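You operate a simulated robot arm through the tools that you are given. There is no shell and no other tool. Be economical: measure what you need, move in short steps, check, and stop when the job is done.

Carry out the task below with a simulated two-armed robot. There is one attempt and no reset: what you move stays moved.

TASK
Scrub the strip of gum off the guide roller in the steel tray.
Fine: lay it in the shallow steel tray first; scrub block wetted at the tap; block back, tap off. Set down upright: scrub block. What is to be rubbed or washed off counts as gone when no trace of it is left.
Where things are to end (x, y in the base frame): guide roller within 20 mm of [500, -600].
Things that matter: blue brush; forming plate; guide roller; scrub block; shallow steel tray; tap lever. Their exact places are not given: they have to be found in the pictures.

It is judged by the outcome, as a careful person would: the job done as asked, and still so three seconds after it is handed in. It fails if anything else is knocked over, pushed out of place, dropped, spilled or broken.

THE ROBOT
Two 7-joint arms with two-finger parallel grippers on one trunk, on a base that drives. Base frame: it is fixed to the floor where the robot stands at the start and does not move with it; the origin is under the middle of the robot, x ahead of it, y to its left, z up. Readings come in mm, rad, newtons and seconds.
The left shoulder is at the start at [70, 163, 1170], the right one opposite. With the tool pointing down near the work surface each hand reaches from about 400 to 880 mm from the robot's upright axis, wherever it stands, measured 20 degrees to its own side. Places, roughly: shallow steel tray [500, -600, 900]; tap lever [600, -800, 900]. Payload 3.43 kg a hand.
The TCP of each hand is the grasp point between the finger pads, 34 mm short of the fingertips. In the tool frame z runs along the fingers and y along their closing line. The gripper opens to 128 mm. The fingers are 24 mm wide and 12 mm thick; the gripper's body (48 by 130 mm) begins 96 mm behind the TCP.
Orientation is that of the tool frame in the base frame, as a unit quaternion [x, y, z, w]. With the fingers straight down and closing along the base's y, the tool's x points along the base's -x, its y along +y and its z along -z.

THE INTERFACE
- The arms move only by the tool step_arm. It takes "left_deltas", "right_deltas" or both (then of equal length, played together; a hand with none holds still); each is a list of rows, each an object of numbers (a shift or turn left out is 0, a gripper value left out holds the last): "wx", "wy", "wz": the turn, a rotation vector about the tool's x, y, z in rad; "x", "y", "z": the shift along the tool's x, y, z in mm; "hand": the closure in counts, from 0 (fully open) to 255 (shut). In form: [{"wx": .., "wy": .., "wz": .., "x": .., "y": .., "z": .., "hand": ..}, ...]. A call has 1 to 20 rows; each row is the pose to reach, as a shift and turn from the pose commanded when the call began, along the tool's axes at that moment. Rows are played at 5 a second. More than 50 mm and 0.15 rad between two rows, or a gripper value outside its range, and nothing of the call is played. Where a pose cannot be reached the arm comes as near as it can. A force on the tool above 40 N (or 10 N above the force at the start of the call, whichever is more), or a blocked arm, ends the call early, and 0.2 s more pass. The fingers move at their own pace (about 153 mm/s each) and stop on an object; they squeeze with about 20 N. The grip force told is the motor's: it shows also when the fingers shut on nothing. Time passes only in rows, and 0.2 s behind the last, so rows that repeat a pose let the fingers close. The reply holds the time, the measured pose of the TCP, the force on the tool along the base axes, the opening and the grip force, in the units named above and with some noise, with the torque about the TCP (base axes, N m) and any sound that the robot's microphone picked up, and new pictures: "views" is both (left out), scene, wrist or none (wrist: the cameras of the hands that moved).
- Cameras (640 x 400 px; columns grow to the right, rows downward): "scene" is now at [134.9, -61.1, 1407.6]; the picture's right is [-0.63, -0.78, 0.00], its down [-0.36, 0.29, -0.89] and it looks along [0.69, -0.56, -0.46] (base axes); focal length 252 px, centre (320, 200). "left" rides on the left gripper at [76, 11, -160] in its tool frame; the picture's right is [-0.15, 0.99, 0.00], its down [-0.88, -0.13, -0.46] and it looks along [-0.45, -0.07, 0.89] (tool axes); focal length 234 px, centre (320, 200). "right" rides on the right gripper at [76, -11, -160] in its tool frame; the picture's right is [0.15, 0.99, 0.00], its down [-0.88, 0.13, -0.46] and it looks along [-0.45, 0.07, 0.89] (tool axes); focal length 234 px, centre (320, 200).
- slide_trunk(by): slides the trunk up (or, below 0, down) by that many mm; the arms and the scene camera ride with it, the base frame stays. It gives what a move gives, with no picture.
- drive_base(legs): drives the robot by 1 to 6 legs, each [ahead, left, turn to the left] in mm, mm and rad, along the robot's own axes; the way and the turn of a leg run together, so that a leg with both is an arc; at most 1500 mm and 3.142 rad a leg. The arms and the cameras ride along, it lands a little off, and it stops where it bumps. It gives what a move gives, and a new picture of the scene camera.
- turn_head(pan, tilt): turns the head with the scene camera to pan (to the left, within 1.501 rad either way) and tilt (down, from -0.506 to 1.204), counted from straight ahead of the robot. It gives what a move gives, and a new picture of the scene camera.
- locate(camera, pixels): there is no depth. For up to 12 entries [column, row, z] of the newest picture of that camera ("zoom" is the newest enlarged one), the place [x, y] in the base frame at which the ray of that pixel passes the height z, good to about 2 mm, but the place of the scene camera against the robot may be out by one fixed shift of up to 18 mm in any direction. The clock stands still meanwhile.
- enlarge(camera, box): a new picture of the part [left, top, right, bottom] of that camera's present view, enlarged. The clock stands still meanwhile.
- finish_job(): hands the job in; it is judged then, once.

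Go step by step. Measure first, check grasps and placings, and put right what went wrong. The budget is 80 turns and 260 pictures, counting those below and the enlarged ones. Unless the task says otherwise, let go and move clear before handing in.

The tools are called after ">>>" as name(argument=value, ...) on one line, values as JSON. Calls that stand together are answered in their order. step_arm: Moves the arms, as the interface text tells. Its arguments: {"type":"object","properties":{"left_deltas":{"type":"array"},"right_deltas":{"type":"array"},"views":{"type":"string","enum":["both","scene","wrist","none"]}},"required":[]} The other tools are called the same way: slide_trunk (by) slides the trunk up or down; drive_base (legs) drives the base; turn_head (pan, tilt) turns the head that bears the scene camera; locate (camera, pixels) gives the place at which the rays of pixels pass given heights; enlarge (camera, box) takes an enlarged picture of a part of a camera's view; finish_job () hands the job in.

At the start:

```text
time_s: 0.0
left_tcp_pos: [645.5, -114.8, 1199.7]
left_orientation: [0.0, 1.0, 0.0, 0.0]
left_contact_force: [-0.5, -0.2, 0.0]
left_wrist_torque: [-0.02, 0.01, -0.02]
left_gripper_width: 128.1
left_gripper_force: 0.0
right_tcp_pos: [387.5, -461.0, 1259.9]
right_orientation: [0.001, 1.0, 0.0, 0.0]
right_contact_force: [-0.8, 0.3, -0.3]
right_wrist_torque: [0.02, 0.04, 0.03]
right_gripper_width: 128.0
right_gripper_force: 0.2
trunk travel left (down, up): [-650.0, 290.0]
robot x, y, heading: [2.1, 3.5, -0.001]
head pan, tilt: [-0.677, 0.482]
```

scene: 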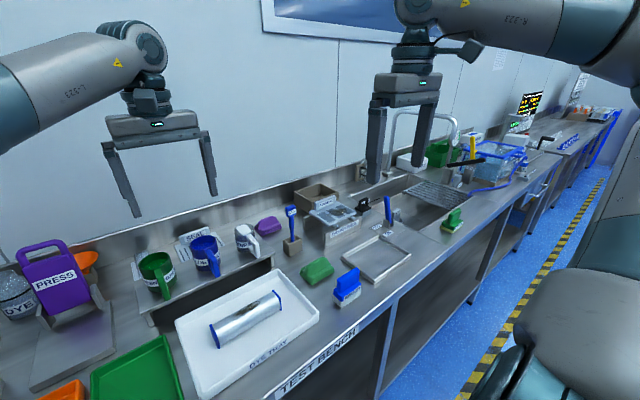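
right: 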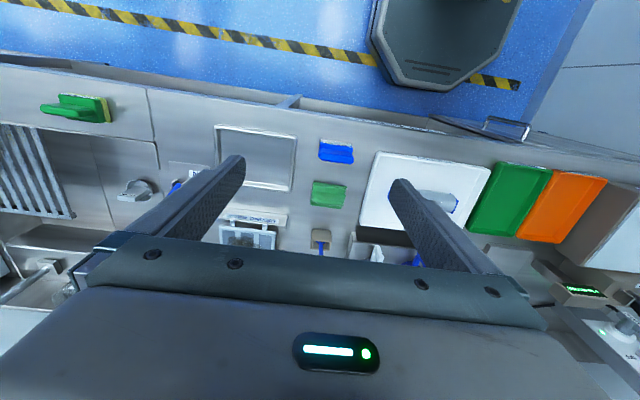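
left: 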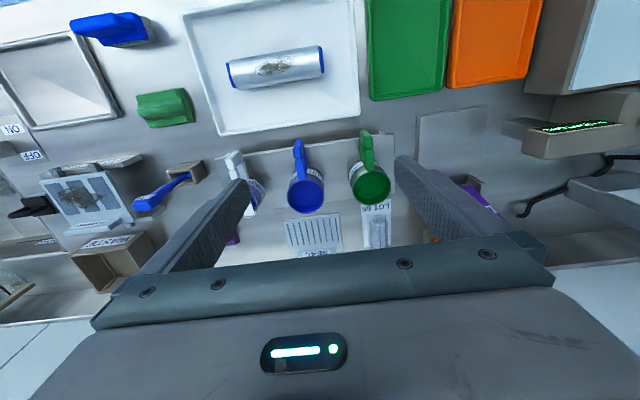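

The roller with its blue ends lies in the white tray (scene ~245,318), the shallow steel tray is at ~(377,258), and there are several brush or block candidates. I'll enlarge to tell them apart.

>>> enlarge(camera="scene", box=[280, 170, 480, 310])

>>> enlarge(camera="scene", box=[140, 200, 340, 380])

>>> enlarge(camera="left", box=[0, 0, 380, 260])

>>> enlarge(camera="right", box=[0, 80, 380, 300])

```text
2.86 times, centred on (380, 240) of scene
```

zoom: 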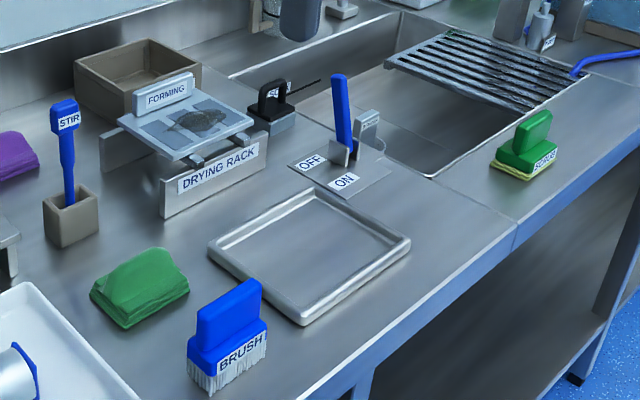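

```text
2.22 times, centred on (240, 290) of scene
```

zoom: 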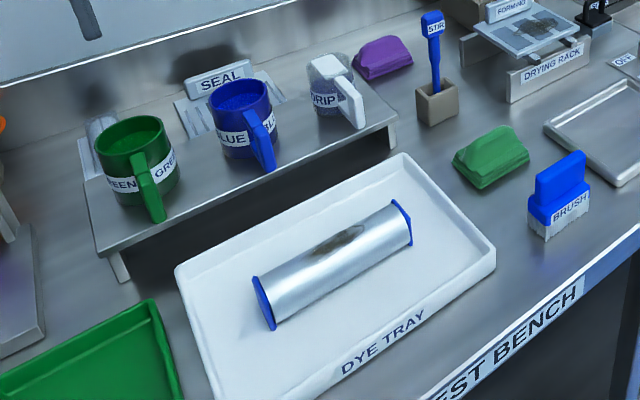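

```text
1.54 times, centred on (190, 130) of left
```

zoom: 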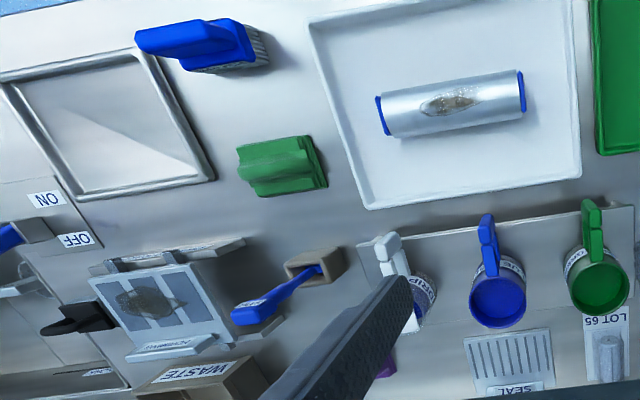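

```text
1.68 times, centred on (190, 190) of right
```

zoom: 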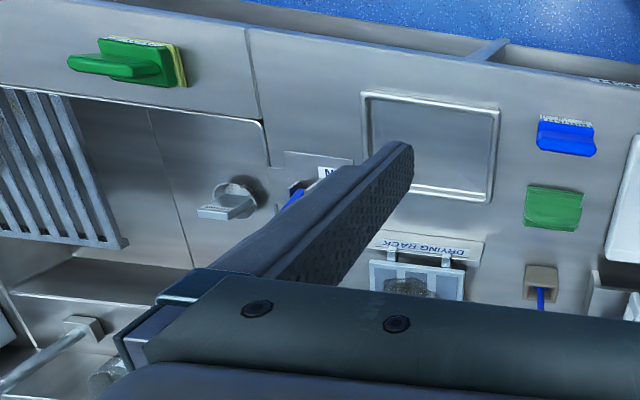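

The green-handled SCRUB block with its yellow sponge is beside the sink at scene (453,220), and the blue lever with ON/OFF is at (388,212). I'll locate these with the wrist cameras.

>>> locate(camera="right", pixels=[[213, 124, 872], [297, 135, 872], [291, 191, 872], [214, 184, 872], [50, 106, 930], [104, 100, 865], [108, 122, 865], [175, 185, 900], [185, 178, 860], [135, 190, 900]])

>>> locate(camera="left", pixels=[[228, 75, 895], [323, 61, 895], [275, 68, 920], [183, 14, 880], [219, 136, 880], [360, 118, 880], [0, 150, 860], [270, 68, 920], [65, 35, 872], [118, 115, 872]])

>>> locate(camera="scene", pixels=[[453, 213, 920], [453, 226, 870], [388, 199, 950], [386, 222, 880], [377, 236, 872], [344, 250, 872], [410, 246, 872], [375, 281, 872], [245, 317, 920], [211, 330, 890], [279, 297, 890]])

>>> enlarge(camera="scene", box=[350, 80, 530, 200])

```text
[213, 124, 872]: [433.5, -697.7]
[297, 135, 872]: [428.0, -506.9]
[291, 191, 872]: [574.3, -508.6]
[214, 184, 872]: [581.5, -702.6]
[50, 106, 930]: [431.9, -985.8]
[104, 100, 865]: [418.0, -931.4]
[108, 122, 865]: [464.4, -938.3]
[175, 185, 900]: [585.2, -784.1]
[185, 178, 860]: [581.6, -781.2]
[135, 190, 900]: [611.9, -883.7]
```

```text
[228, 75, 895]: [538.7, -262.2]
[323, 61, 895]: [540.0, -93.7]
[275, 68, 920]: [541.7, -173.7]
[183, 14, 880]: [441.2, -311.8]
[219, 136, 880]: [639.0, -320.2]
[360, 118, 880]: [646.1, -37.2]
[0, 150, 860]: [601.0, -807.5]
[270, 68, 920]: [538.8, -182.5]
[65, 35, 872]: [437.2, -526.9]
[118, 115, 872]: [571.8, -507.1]
```

```text
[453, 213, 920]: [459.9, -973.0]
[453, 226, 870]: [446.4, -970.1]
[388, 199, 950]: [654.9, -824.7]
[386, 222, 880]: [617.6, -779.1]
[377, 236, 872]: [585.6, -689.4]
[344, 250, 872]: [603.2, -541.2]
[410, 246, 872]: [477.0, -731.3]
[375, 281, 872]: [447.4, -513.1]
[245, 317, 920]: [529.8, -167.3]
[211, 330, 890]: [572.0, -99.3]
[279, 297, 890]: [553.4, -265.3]
```

```text
3.33 times, centred on (440, 140) of scene
```

zoom: 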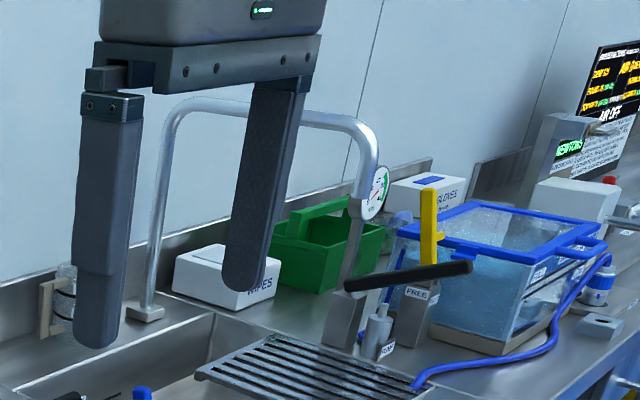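

The tray's rim centre is about (504,-604), the roller about (540,-177) along y, the scrub block about (445,-950) and the lever about (600,-790). I'll drive 450 mm to the right so that the left hand can handle the roller and the right hand the block and tap.

>>> drive_base(legs=[[0, -450, 0]])

>>> turn_head(pan=-0.6, tilt=0.6)

```text
time_s: 2.8
left_tcp_pos: [647.9, -568.1, 1199.8]
left_orientation: [-0.004, 1.0, 0.0, -0.001]
left_contact_force: [-0.7, -0.2, -0.4]
left_wrist_torque: [0.0, -0.04, 0.0]
left_gripper_width: 128.0
left_gripper_force: 0.1
right_tcp_pos: [390.4, -915.5, 1259.6]
right_orientation: [-0.003, 1.0, -0.001, 0.0]
right_contact_force: [0.4, 0.1, 0.3]
right_wrist_torque: [-0.01, 0.02, -0.01]
right_gripper_width: 128.1
right_gripper_force: 0.0
trunk travel left (down, up): [-650.0, 290.0]
robot x, y, heading: [0.3, -459.9, 0.003]
head pan, tilt: [-0.677, 0.482]
```

scene: 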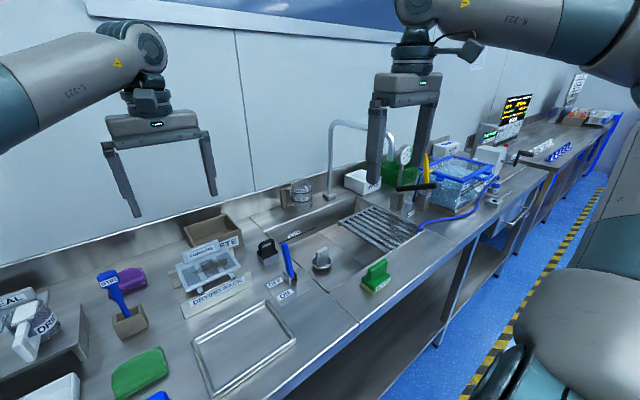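

```text
time_s: 3.4
left_tcp_pos: [647.7, -569.6, 1198.5]
left_orientation: [-0.003, 1.0, 0.0, 0.0]
left_contact_force: [0.1, -0.1, -0.6]
left_wrist_torque: [-0.01, -0.01, 0.01]
left_gripper_width: 128.0
left_gripper_force: 0.1
right_tcp_pos: [391.1, -916.5, 1259.5]
right_orientation: [-0.004, 1.0, 0.0, -0.001]
right_contact_force: [-0.4, 0.2, 0.2]
right_wrist_torque: [-0.04, -0.01, -0.02]
right_gripper_width: 128.2
right_gripper_force: 0.0
trunk travel left (down, up): [-650.0, 290.0]
robot x, y, heading: [1.5, -460.1, 0.007]
head pan, tilt: [-0.6, 0.6]
```

scene: 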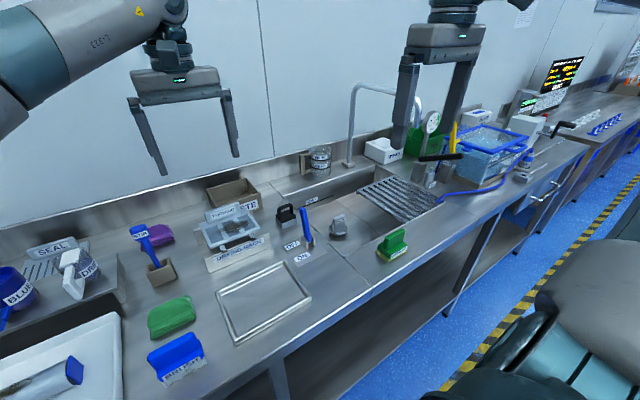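

The robot is now at y=-460. I'll swing the left hand over the roller while turning it 90°, so the fingers close across the roller (along x).

>>> step_arm(left_deltas=[{"x": 9, "y": 33, "z": 0, "wz": 0.131}, {"x": 18, "y": 65, "wz": 0.262}, {"x": 27, "y": 98, "wz": 0.393}, {"x": 36, "y": 131, "wz": 0.524}, {"x": 45, "y": 163, "wz": 0.654}, {"x": 54, "y": 196, "wz": 0.785}, {"x": 63, "y": 229, "wz": 0.916}, {"x": 72, "y": 261, "wz": 1.047}, {"x": 81, "y": 294, "wz": 1.178}, {"x": 90, "y": 327, "wz": 1.309}, {"x": 99, "y": 360, "wz": 1.44}, {"x": 108, "y": 392, "wz": 1.571}, {"x": 108, "y": 392, "z": 40, "wz": 1.571}, {"x": 108, "y": 392, "z": 80, "wz": 1.571}], right_deltas=[{}, {}, {}, {}, {}, {}, {}, {}, {}, {}, {}, {}, {}, {}])

```text
time_s: 6.4
left_tcp_pos: [414.2, -272.2, 1132.2]
left_orientation: [0.703, 0.711, 0.0, 0.001]
left_contact_force: [0.1, 0.2, 0.0]
left_wrist_torque: [-0.01, 0.02, -0.01]
left_gripper_width: 128.2
left_gripper_force: 0.1
left hand out of reach, approached as far as the arm can: row 9, 10, 11, 12, 13, 14
right_tcp_pos: [392.4, -916.0, 1258.7]
right_orientation: [-0.003, 1.0, 0.0, 0.0]
right_contact_force: [-1.3, 0.0, 0.4]
right_wrist_torque: [-0.04, 0.04, 0.02]
right_gripper_width: 127.9
right_gripper_force: 0.1
trunk travel left (down, up): [-650.0, 290.0]
robot x, y, heading: [3.6, -453.4, 0.005]
head pan, tilt: [-0.6, 0.6]
```

scene: 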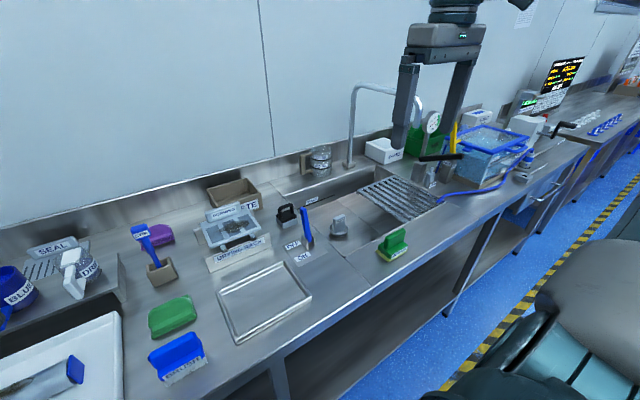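
right: 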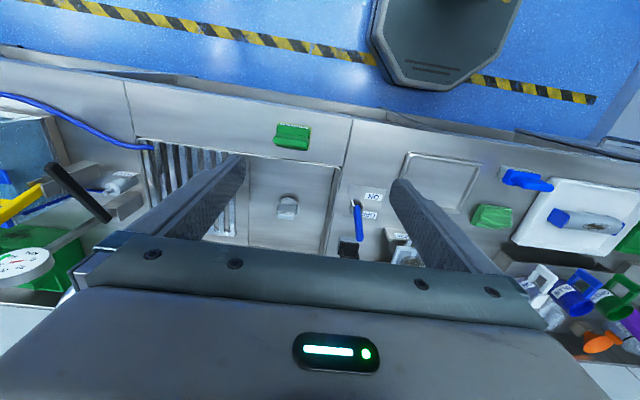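
left: 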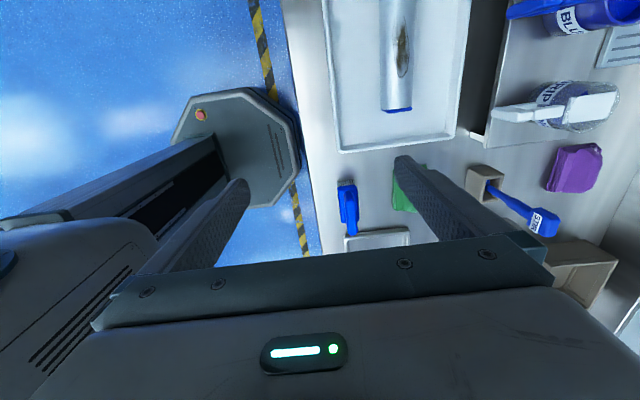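

The hand stopped short at (414,-272). I'll try continuing to the roller at a lower height.

>>> step_arm(left_deltas=[{"x": 16, "y": 21, "z": 15}, {"x": 32, "y": 42, "z": 30}, {"x": 48, "y": 63, "z": 40}, {"x": 64, "y": 84, "z": 50}, {"x": 80, "y": 105, "z": 55}, {"x": 95, "y": 126, "z": 60}], views="wrist")

```text
time_s: 7.8
left_tcp_pos: [414.3, -270.7, 1088.4]
left_orientation: [0.704, 0.71, 0.0, -0.001]
left_contact_force: [0.5, -0.8, 0.4]
left_wrist_torque: [-0.01, -0.04, 0.0]
left_gripper_width: 127.8
left_gripper_force: 0.2
left hand out of reach, approached as far as the arm can: row 1, 2, 3, 4, 5, 6
right_tcp_pos: [391.3, -916.6, 1259.5]
right_orientation: [-0.003, 1.0, 0.0, 0.0]
right_contact_force: [0.4, 0.1, 0.7]
right_wrist_torque: [0.02, 0.02, 0.06]
right_gripper_width: 128.1
right_gripper_force: 0.1
trunk travel left (down, up): [-650.0, 290.0]
robot x, y, heading: [-0.2, -457.1, 0.008]
head pan, tilt: [-0.6, 0.6]
```

left: 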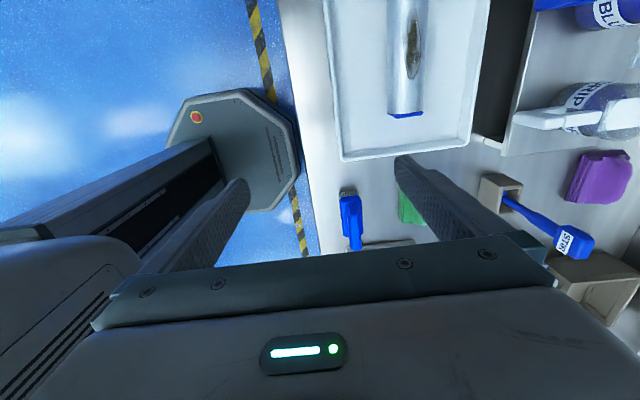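

It's stuck on a joint limit with this roll. I'll turn the wrist the other way (about -π) while moving over the roller.

>>> step_arm(left_deltas=[{"wz": -0.149}, {"wz": -0.298}, {"wz": -0.447}, {"wz": -0.596}, {"wz": -0.745}, {"wz": -0.894}, {"wz": -1.043}, {"wz": -1.192, "x": 8, "y": 10}, {"wz": -1.341, "x": 16, "y": 20}, {"wz": -1.49, "x": 24, "y": 30}, {"wz": -1.639, "x": 32, "y": 40}, {"wz": -1.788, "x": 40, "y": 50}, {"wz": -1.937, "x": 48, "y": 60}, {"wz": -2.086, "x": 56, "y": 70}, {"wz": -2.235, "x": 64, "y": 80}, {"wz": -2.384, "x": 72, "y": 90}, {"wz": -2.533, "x": 80, "y": 100}, {"wz": -2.682, "x": 86, "y": 110}, {"wz": -2.831, "x": 92, "y": 120}, {"wz": -2.98, "x": 95, "y": 126}], views="wrist")

```text
time_s: 12.0
left_tcp_pos: [541.9, -173.5, 1081.5]
left_orientation: [-0.651, 0.759, 0.0, 0.0]
left_contact_force: [-0.3, 0.8, 0.3]
left_wrist_torque: [-0.01, 0.02, 0.02]
left_gripper_width: 128.0
left_gripper_force: 0.1
right_tcp_pos: [390.7, -916.9, 1260.4]
right_orientation: [-0.003, 1.0, -0.001, 0.001]
right_contact_force: [0.2, 0.1, 0.9]
right_wrist_torque: [0.0, -0.02, -0.02]
right_gripper_width: 128.2
right_gripper_force: 0.2
trunk travel left (down, up): [-650.0, 290.0]
robot x, y, heading: [0.4, -457.6, 0.007]
head pan, tilt: [-0.6, 0.6]
```

left: 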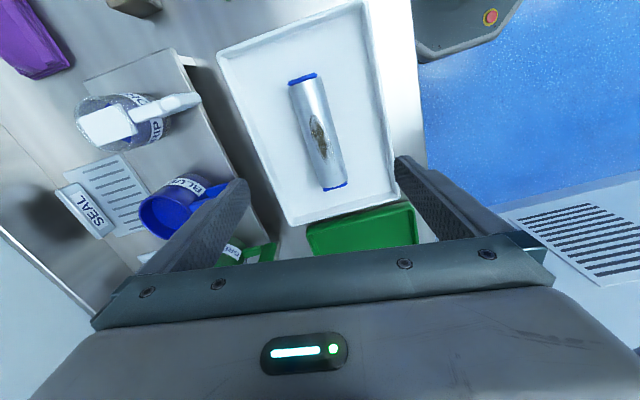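

That pose was reached. Next I'll measure the roller's ends at (302,78) and (335,187), its sides, and the tray rim.

>>> locate(camera="left", pixels=[[302, 79, 895], [335, 187, 895], [318, 133, 920], [289, 85, 890], [316, 77, 890], [323, 190, 890], [347, 184, 890], [225, 65, 885], [360, 10, 885], [318, 133, 890]])

>>> enlarge(camera="left", box=[200, 0, 420, 230])

>>> enlarge(camera="scene", box=[180, 190, 420, 350])

```text
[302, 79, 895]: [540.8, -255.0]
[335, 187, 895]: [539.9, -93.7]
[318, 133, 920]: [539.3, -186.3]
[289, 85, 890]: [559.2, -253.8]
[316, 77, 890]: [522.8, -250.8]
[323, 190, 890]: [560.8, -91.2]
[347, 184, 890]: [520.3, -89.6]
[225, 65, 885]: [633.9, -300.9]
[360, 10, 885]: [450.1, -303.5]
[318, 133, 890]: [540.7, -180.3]
```

```text
1.74 times, centred on (310, 115) of left
```

zoom: 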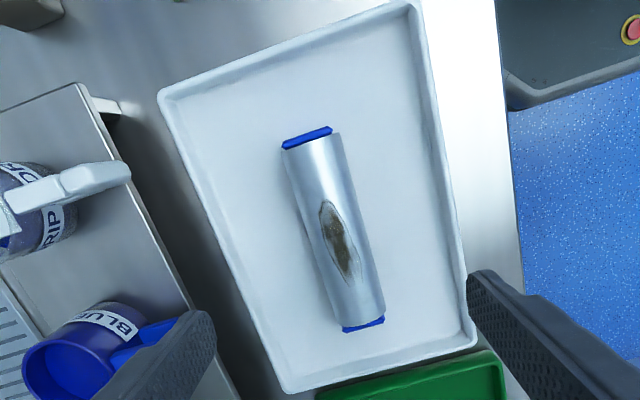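

```text
2.50 times, centred on (300, 270) of scene
```

zoom: 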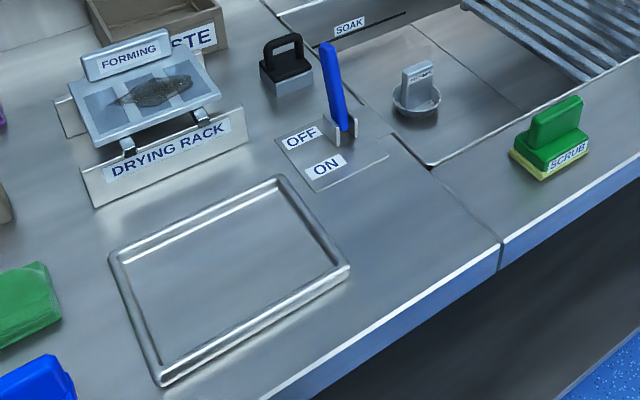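

The roller is about 161 mm long and 40 mm wide, centred at (540,-175) with its axis along y. I'll finish the turn, narrow the fingers a little, and descend partway.

>>> step_arm(left_deltas=[{"wz": -0.08, "x": 1, "y": 1, "z": 30, "hand": 70}, {"wz": -0.153, "x": 2, "y": 2, "z": 60}, {"wz": -0.153, "x": 2, "y": 2, "z": 95}, {"wz": -0.153, "x": 2, "y": 2, "z": 130}, {"wz": -0.153, "x": 2, "y": 2, "z": 130}], views="wrist")

```text
time_s: 13.2
left_tcp_pos: [538.7, -176.7, 949.4]
left_orientation: [-0.707, 0.707, 0.0, 0.0]
left_contact_force: [-0.6, -0.4, 0.0]
left_wrist_torque: [0.01, -0.01, 0.0]
left_gripper_width: 92.9
left_gripper_force: 0.1
right_tcp_pos: [391.0, -916.9, 1258.3]
right_orientation: [-0.003, 1.0, 0.0, 0.0]
right_contact_force: [0.7, -0.5, 0.0]
right_wrist_torque: [0.02, 0.01, -0.02]
right_gripper_width: 127.9
right_gripper_force: 0.1
trunk travel left (down, up): [-650.0, 290.0]
robot x, y, heading: [1.3, -459.4, 0.006]
head pan, tilt: [-0.6, 0.6]
```

left: 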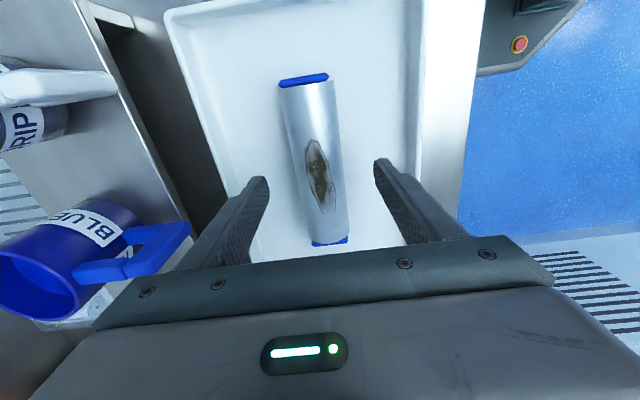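

The fingers straddle the roller. Now I'll descend to z≈903 and close.

>>> step_arm(left_deltas=[{"z": 25}, {"z": 46}, {"z": 46, "hand": 200}, {"z": 46, "hand": 255}, {"z": 46}, {"z": 46}], views="wrist")

```text
time_s: 14.6
left_tcp_pos: [538.2, -177.2, 904.0]
left_orientation: [-0.706, 0.708, 0.0, 0.0]
left_contact_force: [-0.5, -0.1, 0.2]
left_wrist_torque: [-0.08, -0.02, 0.01]
left_gripper_width: 46.7
left_gripper_force: 19.7
right_tcp_pos: [391.2, -916.3, 1260.1]
right_orientation: [-0.003, 1.0, 0.0, 0.0]
right_contact_force: [1.0, 0.3, -1.0]
right_wrist_torque: [0.0, -0.02, -0.02]
right_gripper_width: 127.9
right_gripper_force: 0.1
trunk travel left (down, up): [-650.0, 290.0]
robot x, y, heading: [2.1, -460.3, 0.004]
head pan, tilt: [-0.6, 0.6]
```

left: 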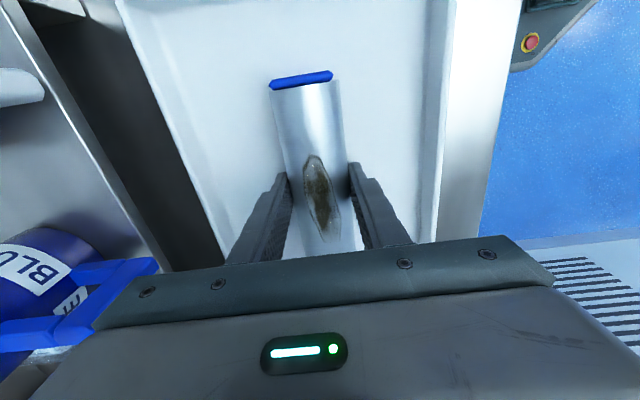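

Gripped at 46.7 mm. I'll lift it and carry it over the steel tray.

>>> step_arm(left_deltas=[{"z": -20}, {"z": -60}, {"z": -100}, {"z": -135}, {"z": -135, "x": 40, "y": 4}, {"z": -135, "x": 85, "y": 8}, {"z": -135, "x": 130, "y": 12}, {"z": -135, "x": 175, "y": 16}, {"z": -135, "x": 220, "y": 20}, {"z": -135, "x": 265, "y": 24}, {"z": -135, "x": 310, "y": 28}, {"z": -135, "x": 355, "y": 32}, {"z": -135, "x": 395, "y": 36}, {"z": -135, "x": 423, "y": 38}, {"z": -135, "x": 423, "y": 38}])

```text
time_s: 17.8
left_tcp_pos: [501.5, -599.4, 1039.9]
left_orientation: [-0.706, 0.708, -0.001, 0.0]
left_contact_force: [-0.3, 0.6, 0.2]
left_wrist_torque: [0.02, 0.01, -0.01]
left_gripper_width: 0.0
left_gripper_force: 21.1
right_tcp_pos: [391.8, -916.1, 1259.4]
right_orientation: [-0.004, 1.0, 0.0, 0.0]
right_contact_force: [-0.3, -0.8, -0.2]
right_wrist_torque: [0.01, -0.01, -0.02]
right_gripper_width: 127.8
right_gripper_force: 0.0
trunk travel left (down, up): [-650.0, 290.0]
robot x, y, heading: [-1.1, -457.6, 0.011]
head pan, tilt: [-0.6, 0.6]
```

scene: 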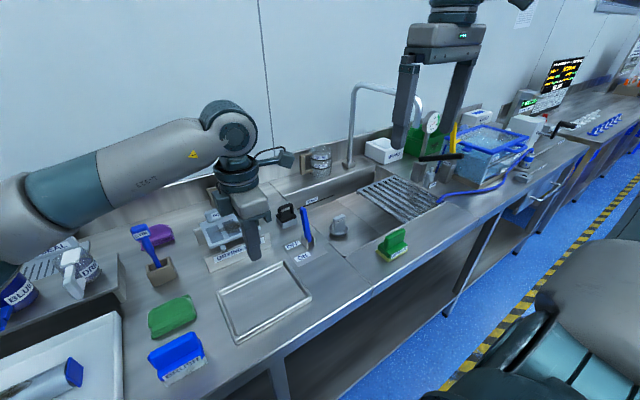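
left: 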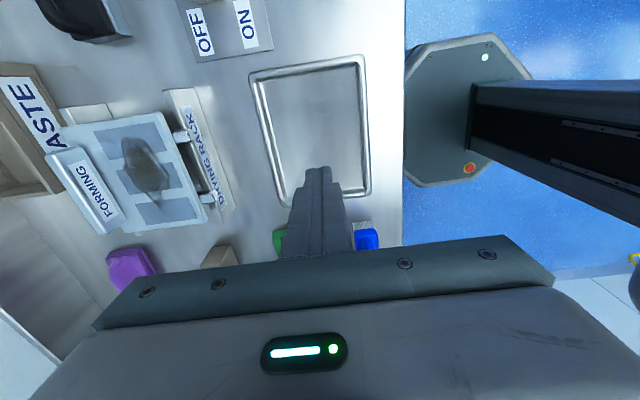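

The gripper shut on nothing: the roller slipped out and is still in the white tray. While I'm here I'll measure the steel tray, then check the roller.

>>> locate(camera="left", pixels=[[250, 74, 870], [362, 57, 870], [368, 196, 870], [256, 80, 870], [357, 65, 870], [363, 187, 870], [193, 27, 860], [250, 25, 860]])

>>> turn_head(pan=0.3, tilt=0.75)

>>> enlarge(camera="left", box=[230, 40, 400, 220])

```text
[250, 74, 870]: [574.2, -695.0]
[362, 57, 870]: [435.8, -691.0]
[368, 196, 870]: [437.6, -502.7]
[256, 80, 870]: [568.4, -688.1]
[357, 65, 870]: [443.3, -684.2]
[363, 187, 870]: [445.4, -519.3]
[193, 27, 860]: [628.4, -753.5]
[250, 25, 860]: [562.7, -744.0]
```

```text
time_s: 19.0
left_tcp_pos: [500.6, -598.7, 1039.6]
left_orientation: [0.707, -0.707, 0.0, 0.0]
left_contact_force: [-0.4, -0.2, -0.2]
left_wrist_torque: [0.03, -0.05, 0.02]
left_gripper_width: 0.1
left_gripper_force: 20.6
right_tcp_pos: [391.8, -916.1, 1259.4]
right_orientation: [-0.003, 1.0, 0.0, 0.001]
right_contact_force: [0.6, -0.9, 0.8]
right_wrist_torque: [0.02, 0.03, -0.02]
right_gripper_width: 127.7
right_gripper_force: 0.0
trunk travel left (down, up): [-650.0, 290.0]
robot x, y, heading: [6.3, -459.4, 0.006]
head pan, tilt: [0.3, 0.75]
```

scene: 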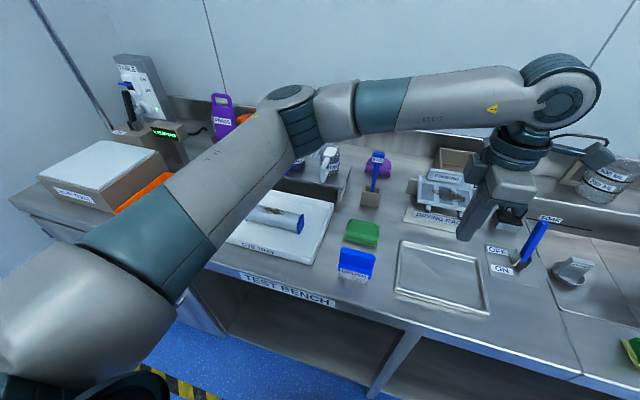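

```text
2.22 times, centred on (315, 130) of left
```

zoom: 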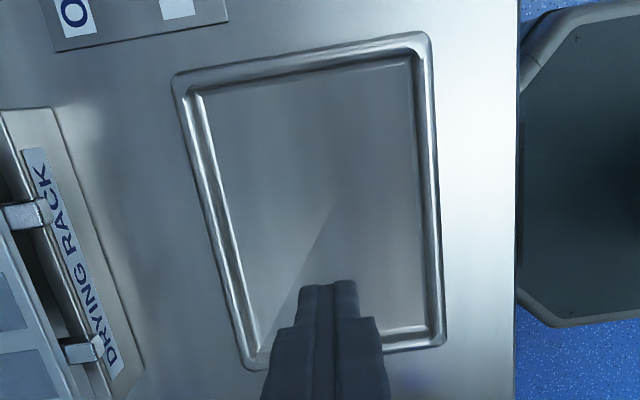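

The steel tray's interior is about 445–567 by -688 to -515, so the roller (161 mm) just fits along y. I'll go back above the roller with the gripper open and look at it.

>>> step_arm(left_deltas=[{"x": -40, "y": -4, "hand": 70}, {"x": -85, "y": -8}, {"x": -130, "y": -12}, {"x": -175, "y": -16}, {"x": -220, "y": -20}, {"x": -265, "y": -24}, {"x": -310, "y": -28}, {"x": -355, "y": -32}, {"x": -395, "y": -36}, {"x": -423, "y": -38}, {"x": -423, "y": -38, "z": 45}, {"x": -423, "y": -38, "z": 80}, {"x": -423, "y": -38, "z": 80}], views="wrist")

```text
time_s: 21.8
left_tcp_pos: [536.0, -172.7, 961.5]
left_orientation: [-0.706, 0.708, 0.0, 0.0]
left_contact_force: [-0.3, 0.6, 0.2]
left_wrist_torque: [0.06, -0.01, 0.01]
left_gripper_width: 92.9
left_gripper_force: 0.1
right_tcp_pos: [392.2, -916.0, 1260.3]
right_orientation: [-0.003, 1.0, 0.0, 0.0]
right_contact_force: [0.3, 0.2, 0.0]
right_wrist_torque: [0.04, -0.02, 0.01]
right_gripper_width: 127.9
right_gripper_force: 0.1
trunk travel left (down, up): [-650.0, 290.0]
robot x, y, heading: [-0.0, -457.0, 0.004]
head pan, tilt: [0.3, 0.75]
```

left: 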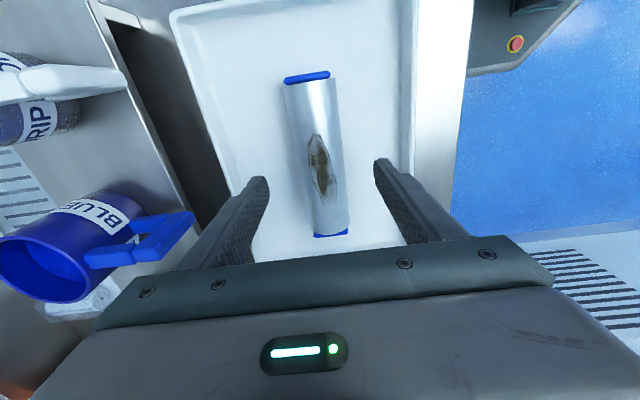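

The roller hasn't moved. I'll grip it lower this time and lift slowly, checking as I go.

>>> step_arm(left_deltas=[{"z": 30}, {"z": 50, "x": 2}, {"z": 58, "x": 2}, {"z": 62, "x": 2}, {"z": 65, "x": 2}, {"z": 68, "x": 2}, {"z": 68, "x": 2}], views="none")

```text
time_s: 23.3
left_tcp_pos: [539.8, -177.3, 898.7]
left_orientation: [0.707, -0.707, 0.003, -0.002]
left_contact_force: [-4.8, 0.6, 22.0]
left_wrist_torque: [0.15, 1.47, 0.07]
left_gripper_width: 95.5
left_gripper_force: 2.5
right_tcp_pos: [390.4, -916.3, 1259.4]
right_orientation: [-0.003, 1.0, 0.0, 0.0]
right_contact_force: [1.5, 0.1, 0.4]
right_wrist_torque: [0.0, 0.03, 0.02]
right_gripper_width: 128.1
right_gripper_force: 0.0
trunk travel left (down, up): [-650.0, 290.0]
robot x, y, heading: [2.4, -458.0, 0.005]
head pan, tilt: [0.3, 0.75]
stopped in row 7 (left hand): the force on the tool passed its limit (the readings are from after the stop); the commanded pose is now the measured one
```

The fingertips touched the white tray's floor at TCP z≈899. I'll back up 2 mm, close, and lift gently.

>>> step_arm(left_deltas=[{"z": -3}, {"z": -3, "hand": 150}, {"z": -3, "hand": 255}, {"z": -3}, {"z": -3}, {"z": -3}, {"z": -4}, {"z": -6}, {"z": -9}, {"z": -12}, {"z": -16}, {"z": -20}, {"z": -25}, {"z": -30}, {"z": -30}], views="wrist")

```text
time_s: 26.5
left_tcp_pos: [540.9, -176.7, 926.8]
left_orientation: [-0.707, 0.707, -0.003, 0.001]
left_contact_force: [-1.3, -0.4, -3.9]
left_wrist_torque: [-0.03, 0.03, -0.01]
left_gripper_width: 46.5
left_gripper_force: 20.8
right_tcp_pos: [391.0, -915.8, 1259.9]
right_orientation: [-0.004, 1.0, 0.0, 0.0]
right_contact_force: [0.2, -0.3, 0.6]
right_wrist_torque: [0.02, 0.03, 0.03]
right_gripper_width: 128.0
right_gripper_force: 0.0
trunk travel left (down, up): [-650.0, 290.0]
robot x, y, heading: [2.8, -457.8, 0.007]
head pan, tilt: [0.3, 0.75]
```

left: 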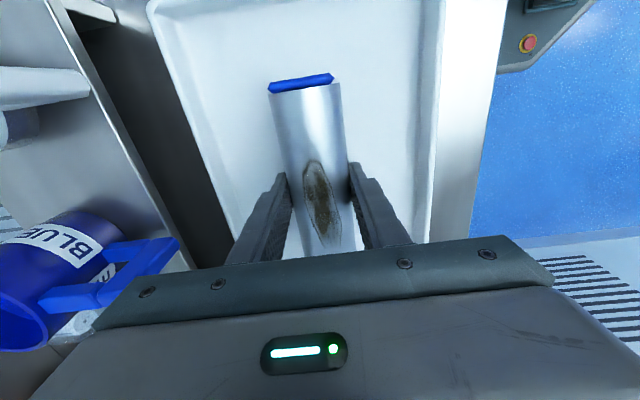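

It's held this time, with about 4 N of load. I'll raise it smoothly and begin a gentle traverse.

>>> step_arm(left_deltas=[{"z": -4}, {"z": -10}, {"z": -18}, {"z": -28}, {"z": -38}, {"z": -48}, {"z": -58}, {"z": -68}, {"z": -76}, {"z": -80}, {"z": -80, "x": 4}, {"z": -80, "x": 12}, {"z": -80, "x": 24}, {"z": -80, "x": 40}, {"z": -80, "x": 58}, {"z": -80, "x": 76, "y": 2}, {"z": -80, "x": 94, "y": 5}, {"z": -80, "x": 108, "y": 7}, {"z": -80, "x": 116, "y": 8}, {"z": -80, "x": 120, "y": 8}], views="wrist")

```text
time_s: 30.7
left_tcp_pos: [531.2, -296.8, 1006.3]
left_orientation: [0.707, -0.707, 0.001, -0.001]
left_contact_force: [0.1, -0.7, -3.5]
left_wrist_torque: [-0.02, -0.01, 0.03]
left_gripper_width: 46.4
left_gripper_force: 20.4
right_tcp_pos: [391.2, -916.3, 1259.9]
right_orientation: [-0.004, 1.0, 0.0, -0.001]
right_contact_force: [0.1, -0.2, 0.3]
right_wrist_torque: [0.01, -0.05, -0.01]
right_gripper_width: 128.0
right_gripper_force: 0.1
trunk travel left (down, up): [-650.0, 290.0]
robot x, y, heading: [1.7, -458.7, 0.009]
head pan, tilt: [0.3, 0.75]
```

left: 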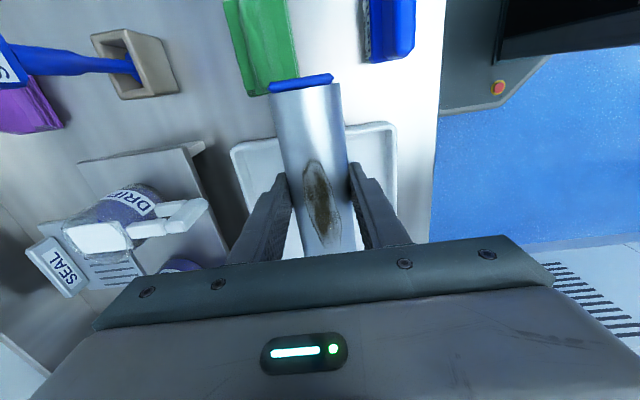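

The hold is steady, so I'll continue on to the steel tray.

>>> step_arm(left_deltas=[{"x": 4}, {"x": 12, "y": 1}, {"x": 24, "y": 2}, {"x": 40, "y": 4}, {"x": 58, "y": 6}, {"x": 77, "y": 8}, {"x": 96, "y": 10}, {"x": 115, "y": 12}, {"x": 134, "y": 14}, {"x": 153, "y": 16}, {"x": 172, "y": 18}, {"x": 191, "y": 20}, {"x": 210, "y": 22}, {"x": 229, "y": 24}, {"x": 248, "y": 26}, {"x": 267, "y": 27}, {"x": 284, "y": 28}, {"x": 297, "y": 28}, {"x": 304, "y": 28}, {"x": 306, "y": 28}], views="wrist")

>>> turn_head(pan=-0.25, tilt=0.8)

```text
time_s: 34.9
left_tcp_pos: [502.9, -602.4, 1006.4]
left_orientation: [0.707, -0.707, 0.003, -0.001]
left_contact_force: [0.1, 0.2, -4.1]
left_wrist_torque: [-0.01, -0.02, -0.01]
left_gripper_width: 46.9
left_gripper_force: 20.2
right_tcp_pos: [391.0, -916.8, 1259.8]
right_orientation: [-0.005, 1.0, 0.0, 0.0]
right_contact_force: [-0.4, -0.3, 0.3]
right_wrist_torque: [-0.03, 0.02, -0.01]
right_gripper_width: 127.9
right_gripper_force: 0.2
trunk travel left (down, up): [-650.0, 290.0]
robot x, y, heading: [4.2, -459.2, 0.009]
head pan, tilt: [0.3, 0.75]
```

left: 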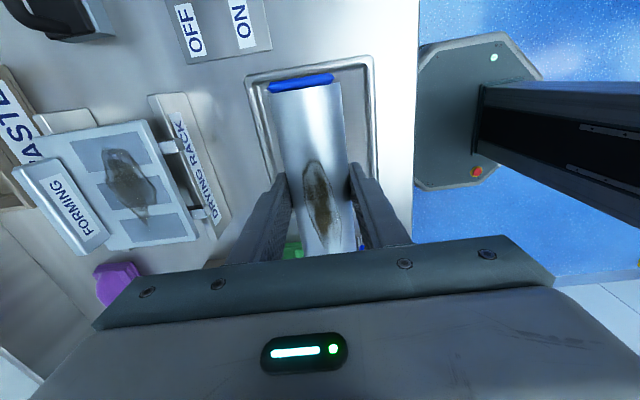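

```text
time_s: 35.8
left_tcp_pos: [502.8, -603.9, 1006.2]
left_orientation: [-0.707, 0.707, -0.001, 0.002]
left_contact_force: [-0.3, -0.7, -4.3]
left_wrist_torque: [-0.03, 0.04, -0.01]
left_gripper_width: 46.7
left_gripper_force: 20.6
right_tcp_pos: [391.1, -916.1, 1260.4]
right_orientation: [-0.004, 1.0, 0.001, 0.0]
right_contact_force: [-0.9, 1.0, 0.1]
right_wrist_torque: [0.01, 0.0, -0.03]
right_gripper_width: 128.1
right_gripper_force: 0.1
trunk travel left (down, up): [-650.0, 290.0]
robot x, y, heading: [2.0, -459.7, 0.002]
head pan, tilt: [-0.25, 0.799]
```

scene: 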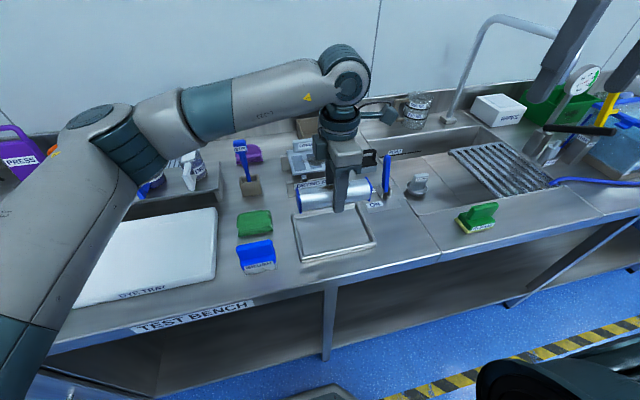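

The roller is above the tray and lined up with it. I'll lower it slowly to just above the tray floor.

>>> step_arm(left_deltas=[{"z": 4}, {"z": 12}, {"z": 24}, {"z": 38}, {"z": 52}, {"z": 66}, {"z": 78}, {"z": 86}, {"z": 90}, {"z": 90}])

>>> enlarge(camera="scene", box=[280, 150, 400, 270])

```text
time_s: 38.0
left_tcp_pos: [505.1, -602.7, 915.9]
left_orientation: [0.707, -0.707, 0.001, -0.002]
left_contact_force: [0.2, 0.8, -4.2]
left_wrist_torque: [-0.03, 0.0, -0.01]
left_gripper_width: 46.4
left_gripper_force: 20.2
right_tcp_pos: [392.4, -916.6, 1260.2]
right_orientation: [-0.004, 1.0, 0.0, 0.0]
right_contact_force: [0.3, 0.7, -0.4]
right_wrist_torque: [0.03, 0.05, 0.0]
right_gripper_width: 128.1
right_gripper_force: 0.2
trunk travel left (down, up): [-650.0, 290.0]
robot x, y, heading: [5.5, -457.8, 0.007]
head pan, tilt: [-0.25, 0.799]
```

scene: 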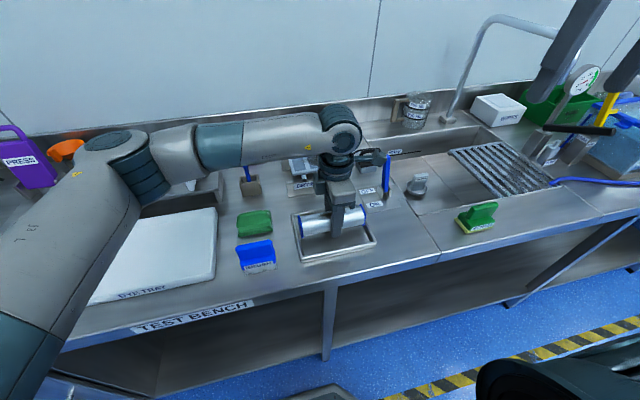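
left: 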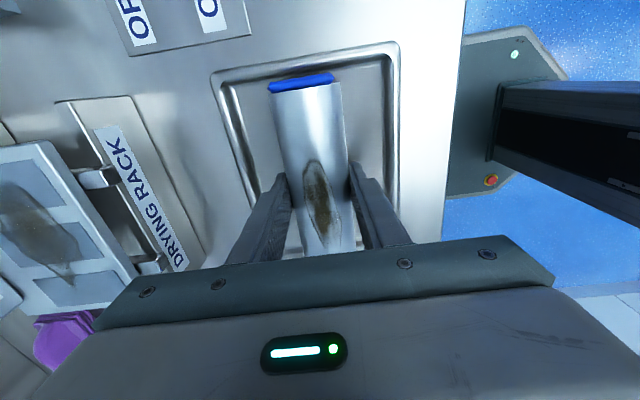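

```text
3.33 times, centred on (340, 210) of scene
```

zoom: 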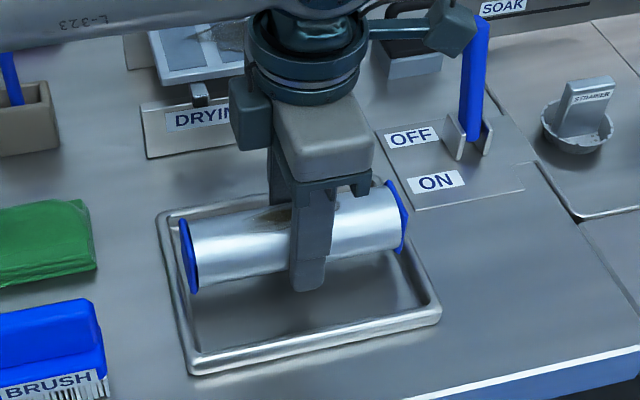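

I'll check the clearance at both ends before lowering the rest of the way.

>>> locate(camera="left", pixels=[[300, 75, 905], [268, 90, 900], [332, 80, 900], [300, 72, 863], [385, 65, 863], [305, 62, 870], [235, 88, 863]])

>>> locate(camera="scene", pixels=[[336, 222, 898], [313, 226, 898], [299, 226, 873], [365, 214, 873], [307, 256, 870], [375, 241, 870], [346, 211, 870], [297, 216, 870]])

>>> enlarge(camera="left", box=[200, 30, 420, 260])

```text
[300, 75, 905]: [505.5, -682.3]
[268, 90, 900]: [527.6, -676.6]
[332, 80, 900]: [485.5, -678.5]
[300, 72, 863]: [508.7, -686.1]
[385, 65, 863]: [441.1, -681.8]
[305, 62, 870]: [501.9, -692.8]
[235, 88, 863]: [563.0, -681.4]
```

```text
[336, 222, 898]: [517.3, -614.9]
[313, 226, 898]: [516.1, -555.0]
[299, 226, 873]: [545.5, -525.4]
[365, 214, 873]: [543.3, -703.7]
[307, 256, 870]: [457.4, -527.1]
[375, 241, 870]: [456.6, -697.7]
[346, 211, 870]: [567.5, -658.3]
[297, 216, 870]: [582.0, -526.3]
```

```text
1.74 times, centred on (310, 145) of left
```

zoom: 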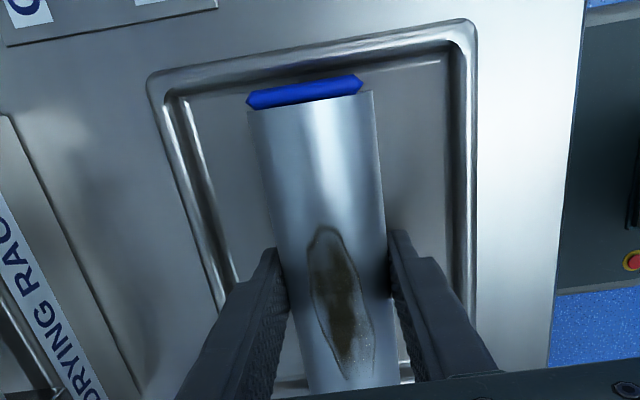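

>>> locate(camera="zoom", pixels=[[405, 360, 863], [405, 382, 870], [290, 380, 863], [245, 85, 870], [450, 55, 866], [300, 66, 866]])

>>> step_arm(left_deltas=[{"z": 4}, {"z": 8}, {"z": 11}, {"z": 13}, {"z": 15}, {"z": 16}, {"z": 17}])

>>> enlarge(camera="scene", box=[280, 150, 400, 270])

```text
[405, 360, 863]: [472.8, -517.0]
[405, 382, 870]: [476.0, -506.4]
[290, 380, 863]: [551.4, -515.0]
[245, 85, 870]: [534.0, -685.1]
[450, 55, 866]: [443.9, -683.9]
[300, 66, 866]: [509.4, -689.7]
```

```text
time_s: 39.6
left_tcp_pos: [503.9, -603.3, 898.1]
left_orientation: [-0.707, 0.708, -0.002, 0.001]
left_contact_force: [0.2, -0.5, -3.8]
left_wrist_torque: [-0.02, -0.02, 0.01]
left_gripper_width: 46.6
left_gripper_force: 20.4
right_tcp_pos: [391.6, -916.8, 1259.4]
right_orientation: [-0.004, 1.0, 0.001, 0.001]
right_contact_force: [-0.1, 0.1, 0.2]
right_wrist_torque: [-0.02, 0.03, -0.03]
right_gripper_width: 127.9
right_gripper_force: 0.0
trunk travel left (down, up): [-650.0, 290.0]
robot x, y, heading: [4.1, -458.2, 0.012]
head pan, tilt: [-0.25, 0.799]
```

scene: 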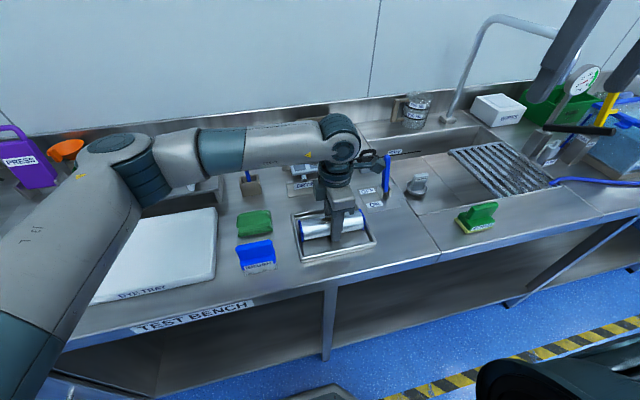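
left: 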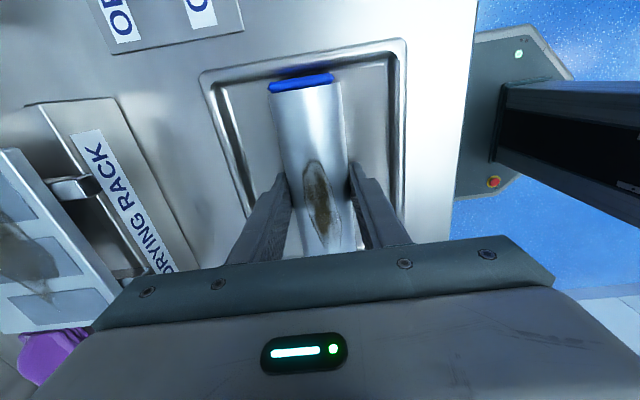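

```text
3.33 times, centred on (340, 210) of scene
```

zoom: 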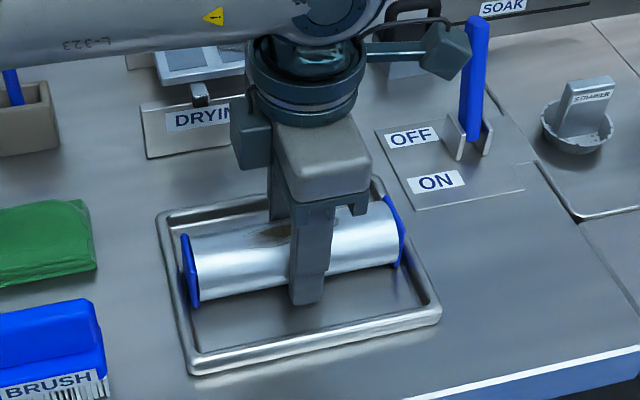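

It's still hanging (-3.8 N) and inside the rim. I'll keep going down in small steps until the roller is supported.

>>> step_arm(left_deltas=[{"z": 1}, {"z": 2}, {"z": 3}], views="none")

```text
time_s: 40.4
left_tcp_pos: [504.5, -603.2, 900.1]
left_orientation: [0.707, -0.707, 0.004, -0.002]
left_contact_force: [4.6, 2.4, 21.1]
left_wrist_torque: [0.83, 0.51, -0.31]
left_gripper_width: 46.7
left_gripper_force: 20.4
right_tcp_pos: [389.7, -915.3, 1261.5]
right_orientation: [-0.005, 1.0, 0.0, 0.0]
right_contact_force: [0.3, 0.5, 0.4]
right_wrist_torque: [-0.03, 0.01, 0.0]
right_gripper_width: 128.1
right_gripper_force: 0.1
trunk travel left (down, up): [-650.0, 290.0]
robot x, y, heading: [1.5, -459.0, 0.008]
head pan, tilt: [-0.25, 0.799]
```

Contact came at the height where the roller should rest on the floor. I'll release and rise to look.

>>> step_arm(left_deltas=[{"z": -1}, {"z": -1, "hand": 150}, {"z": -1, "hand": 90}, {"z": -1, "hand": 60}, {"z": -20}, {"z": -60}, {"z": -100}, {"z": -150}, {"z": -150}])

>>> enlarge(camera="left", box=[200, 30, 420, 260])

>>> enlarge(camera="scene", box=[280, 150, 400, 270])

```text
time_s: 41.3
left_tcp_pos: [507.5, -602.3, 899.8]
left_orientation: [0.708, -0.706, 0.007, -0.004]
left_contact_force: [0.2, 0.6, 0.6]
left_wrist_torque: [-0.05, -0.08, 0.03]
left_gripper_width: 97.1
left_gripper_force: 0.1
right_tcp_pos: [390.9, -915.4, 1260.5]
right_orientation: [-0.005, 1.0, 0.0, 0.0]
right_contact_force: [-0.3, 0.4, 0.3]
right_wrist_torque: [0.0, -0.02, 0.0]
right_gripper_width: 128.0
right_gripper_force: 0.0
trunk travel left (down, up): [-650.0, 290.0]
robot x, y, heading: [4.3, -456.4, 0.01]
head pan, tilt: [-0.25, 0.799]
stopped in row 4 (left hand): the force on the tool passed its limit (the readings are from after the stop); the commanded pose is now the measured one
```

scene: 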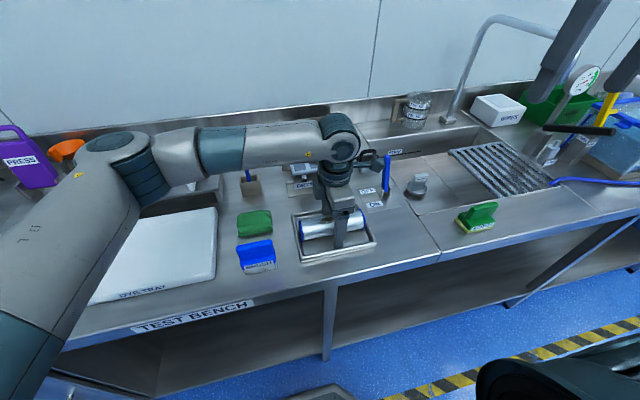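
left: 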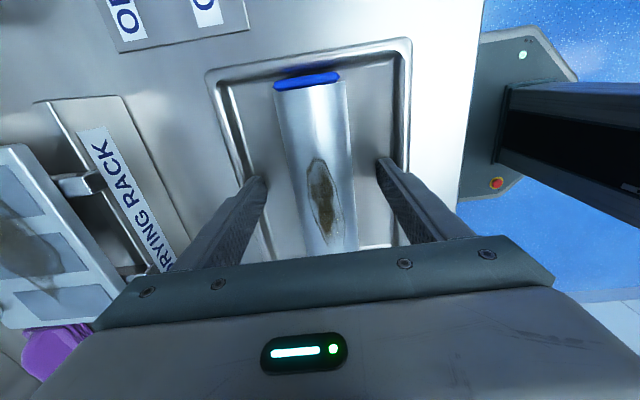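

```text
1.74 times, centred on (310, 145) of left
```

zoom: 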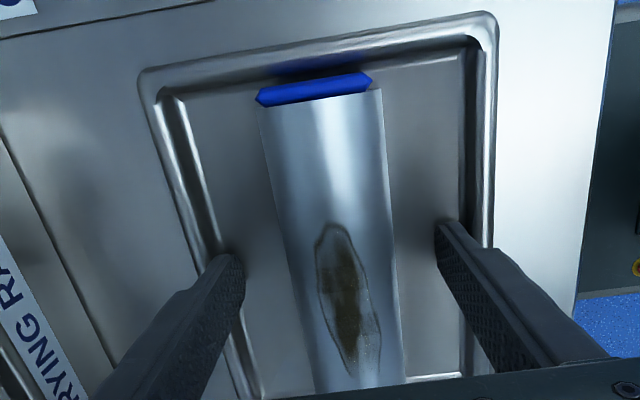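

```text
3.33 times, centred on (340, 210) of scene
```

zoom: 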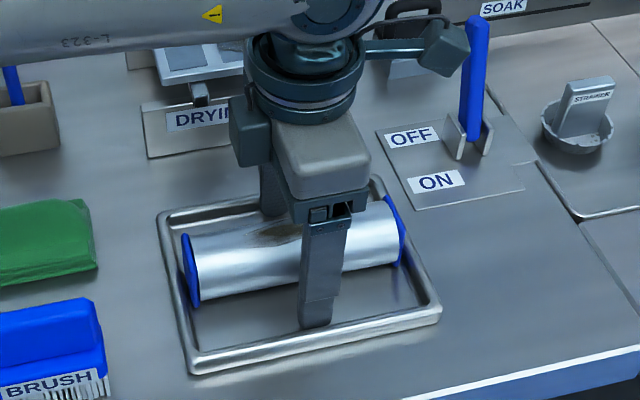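

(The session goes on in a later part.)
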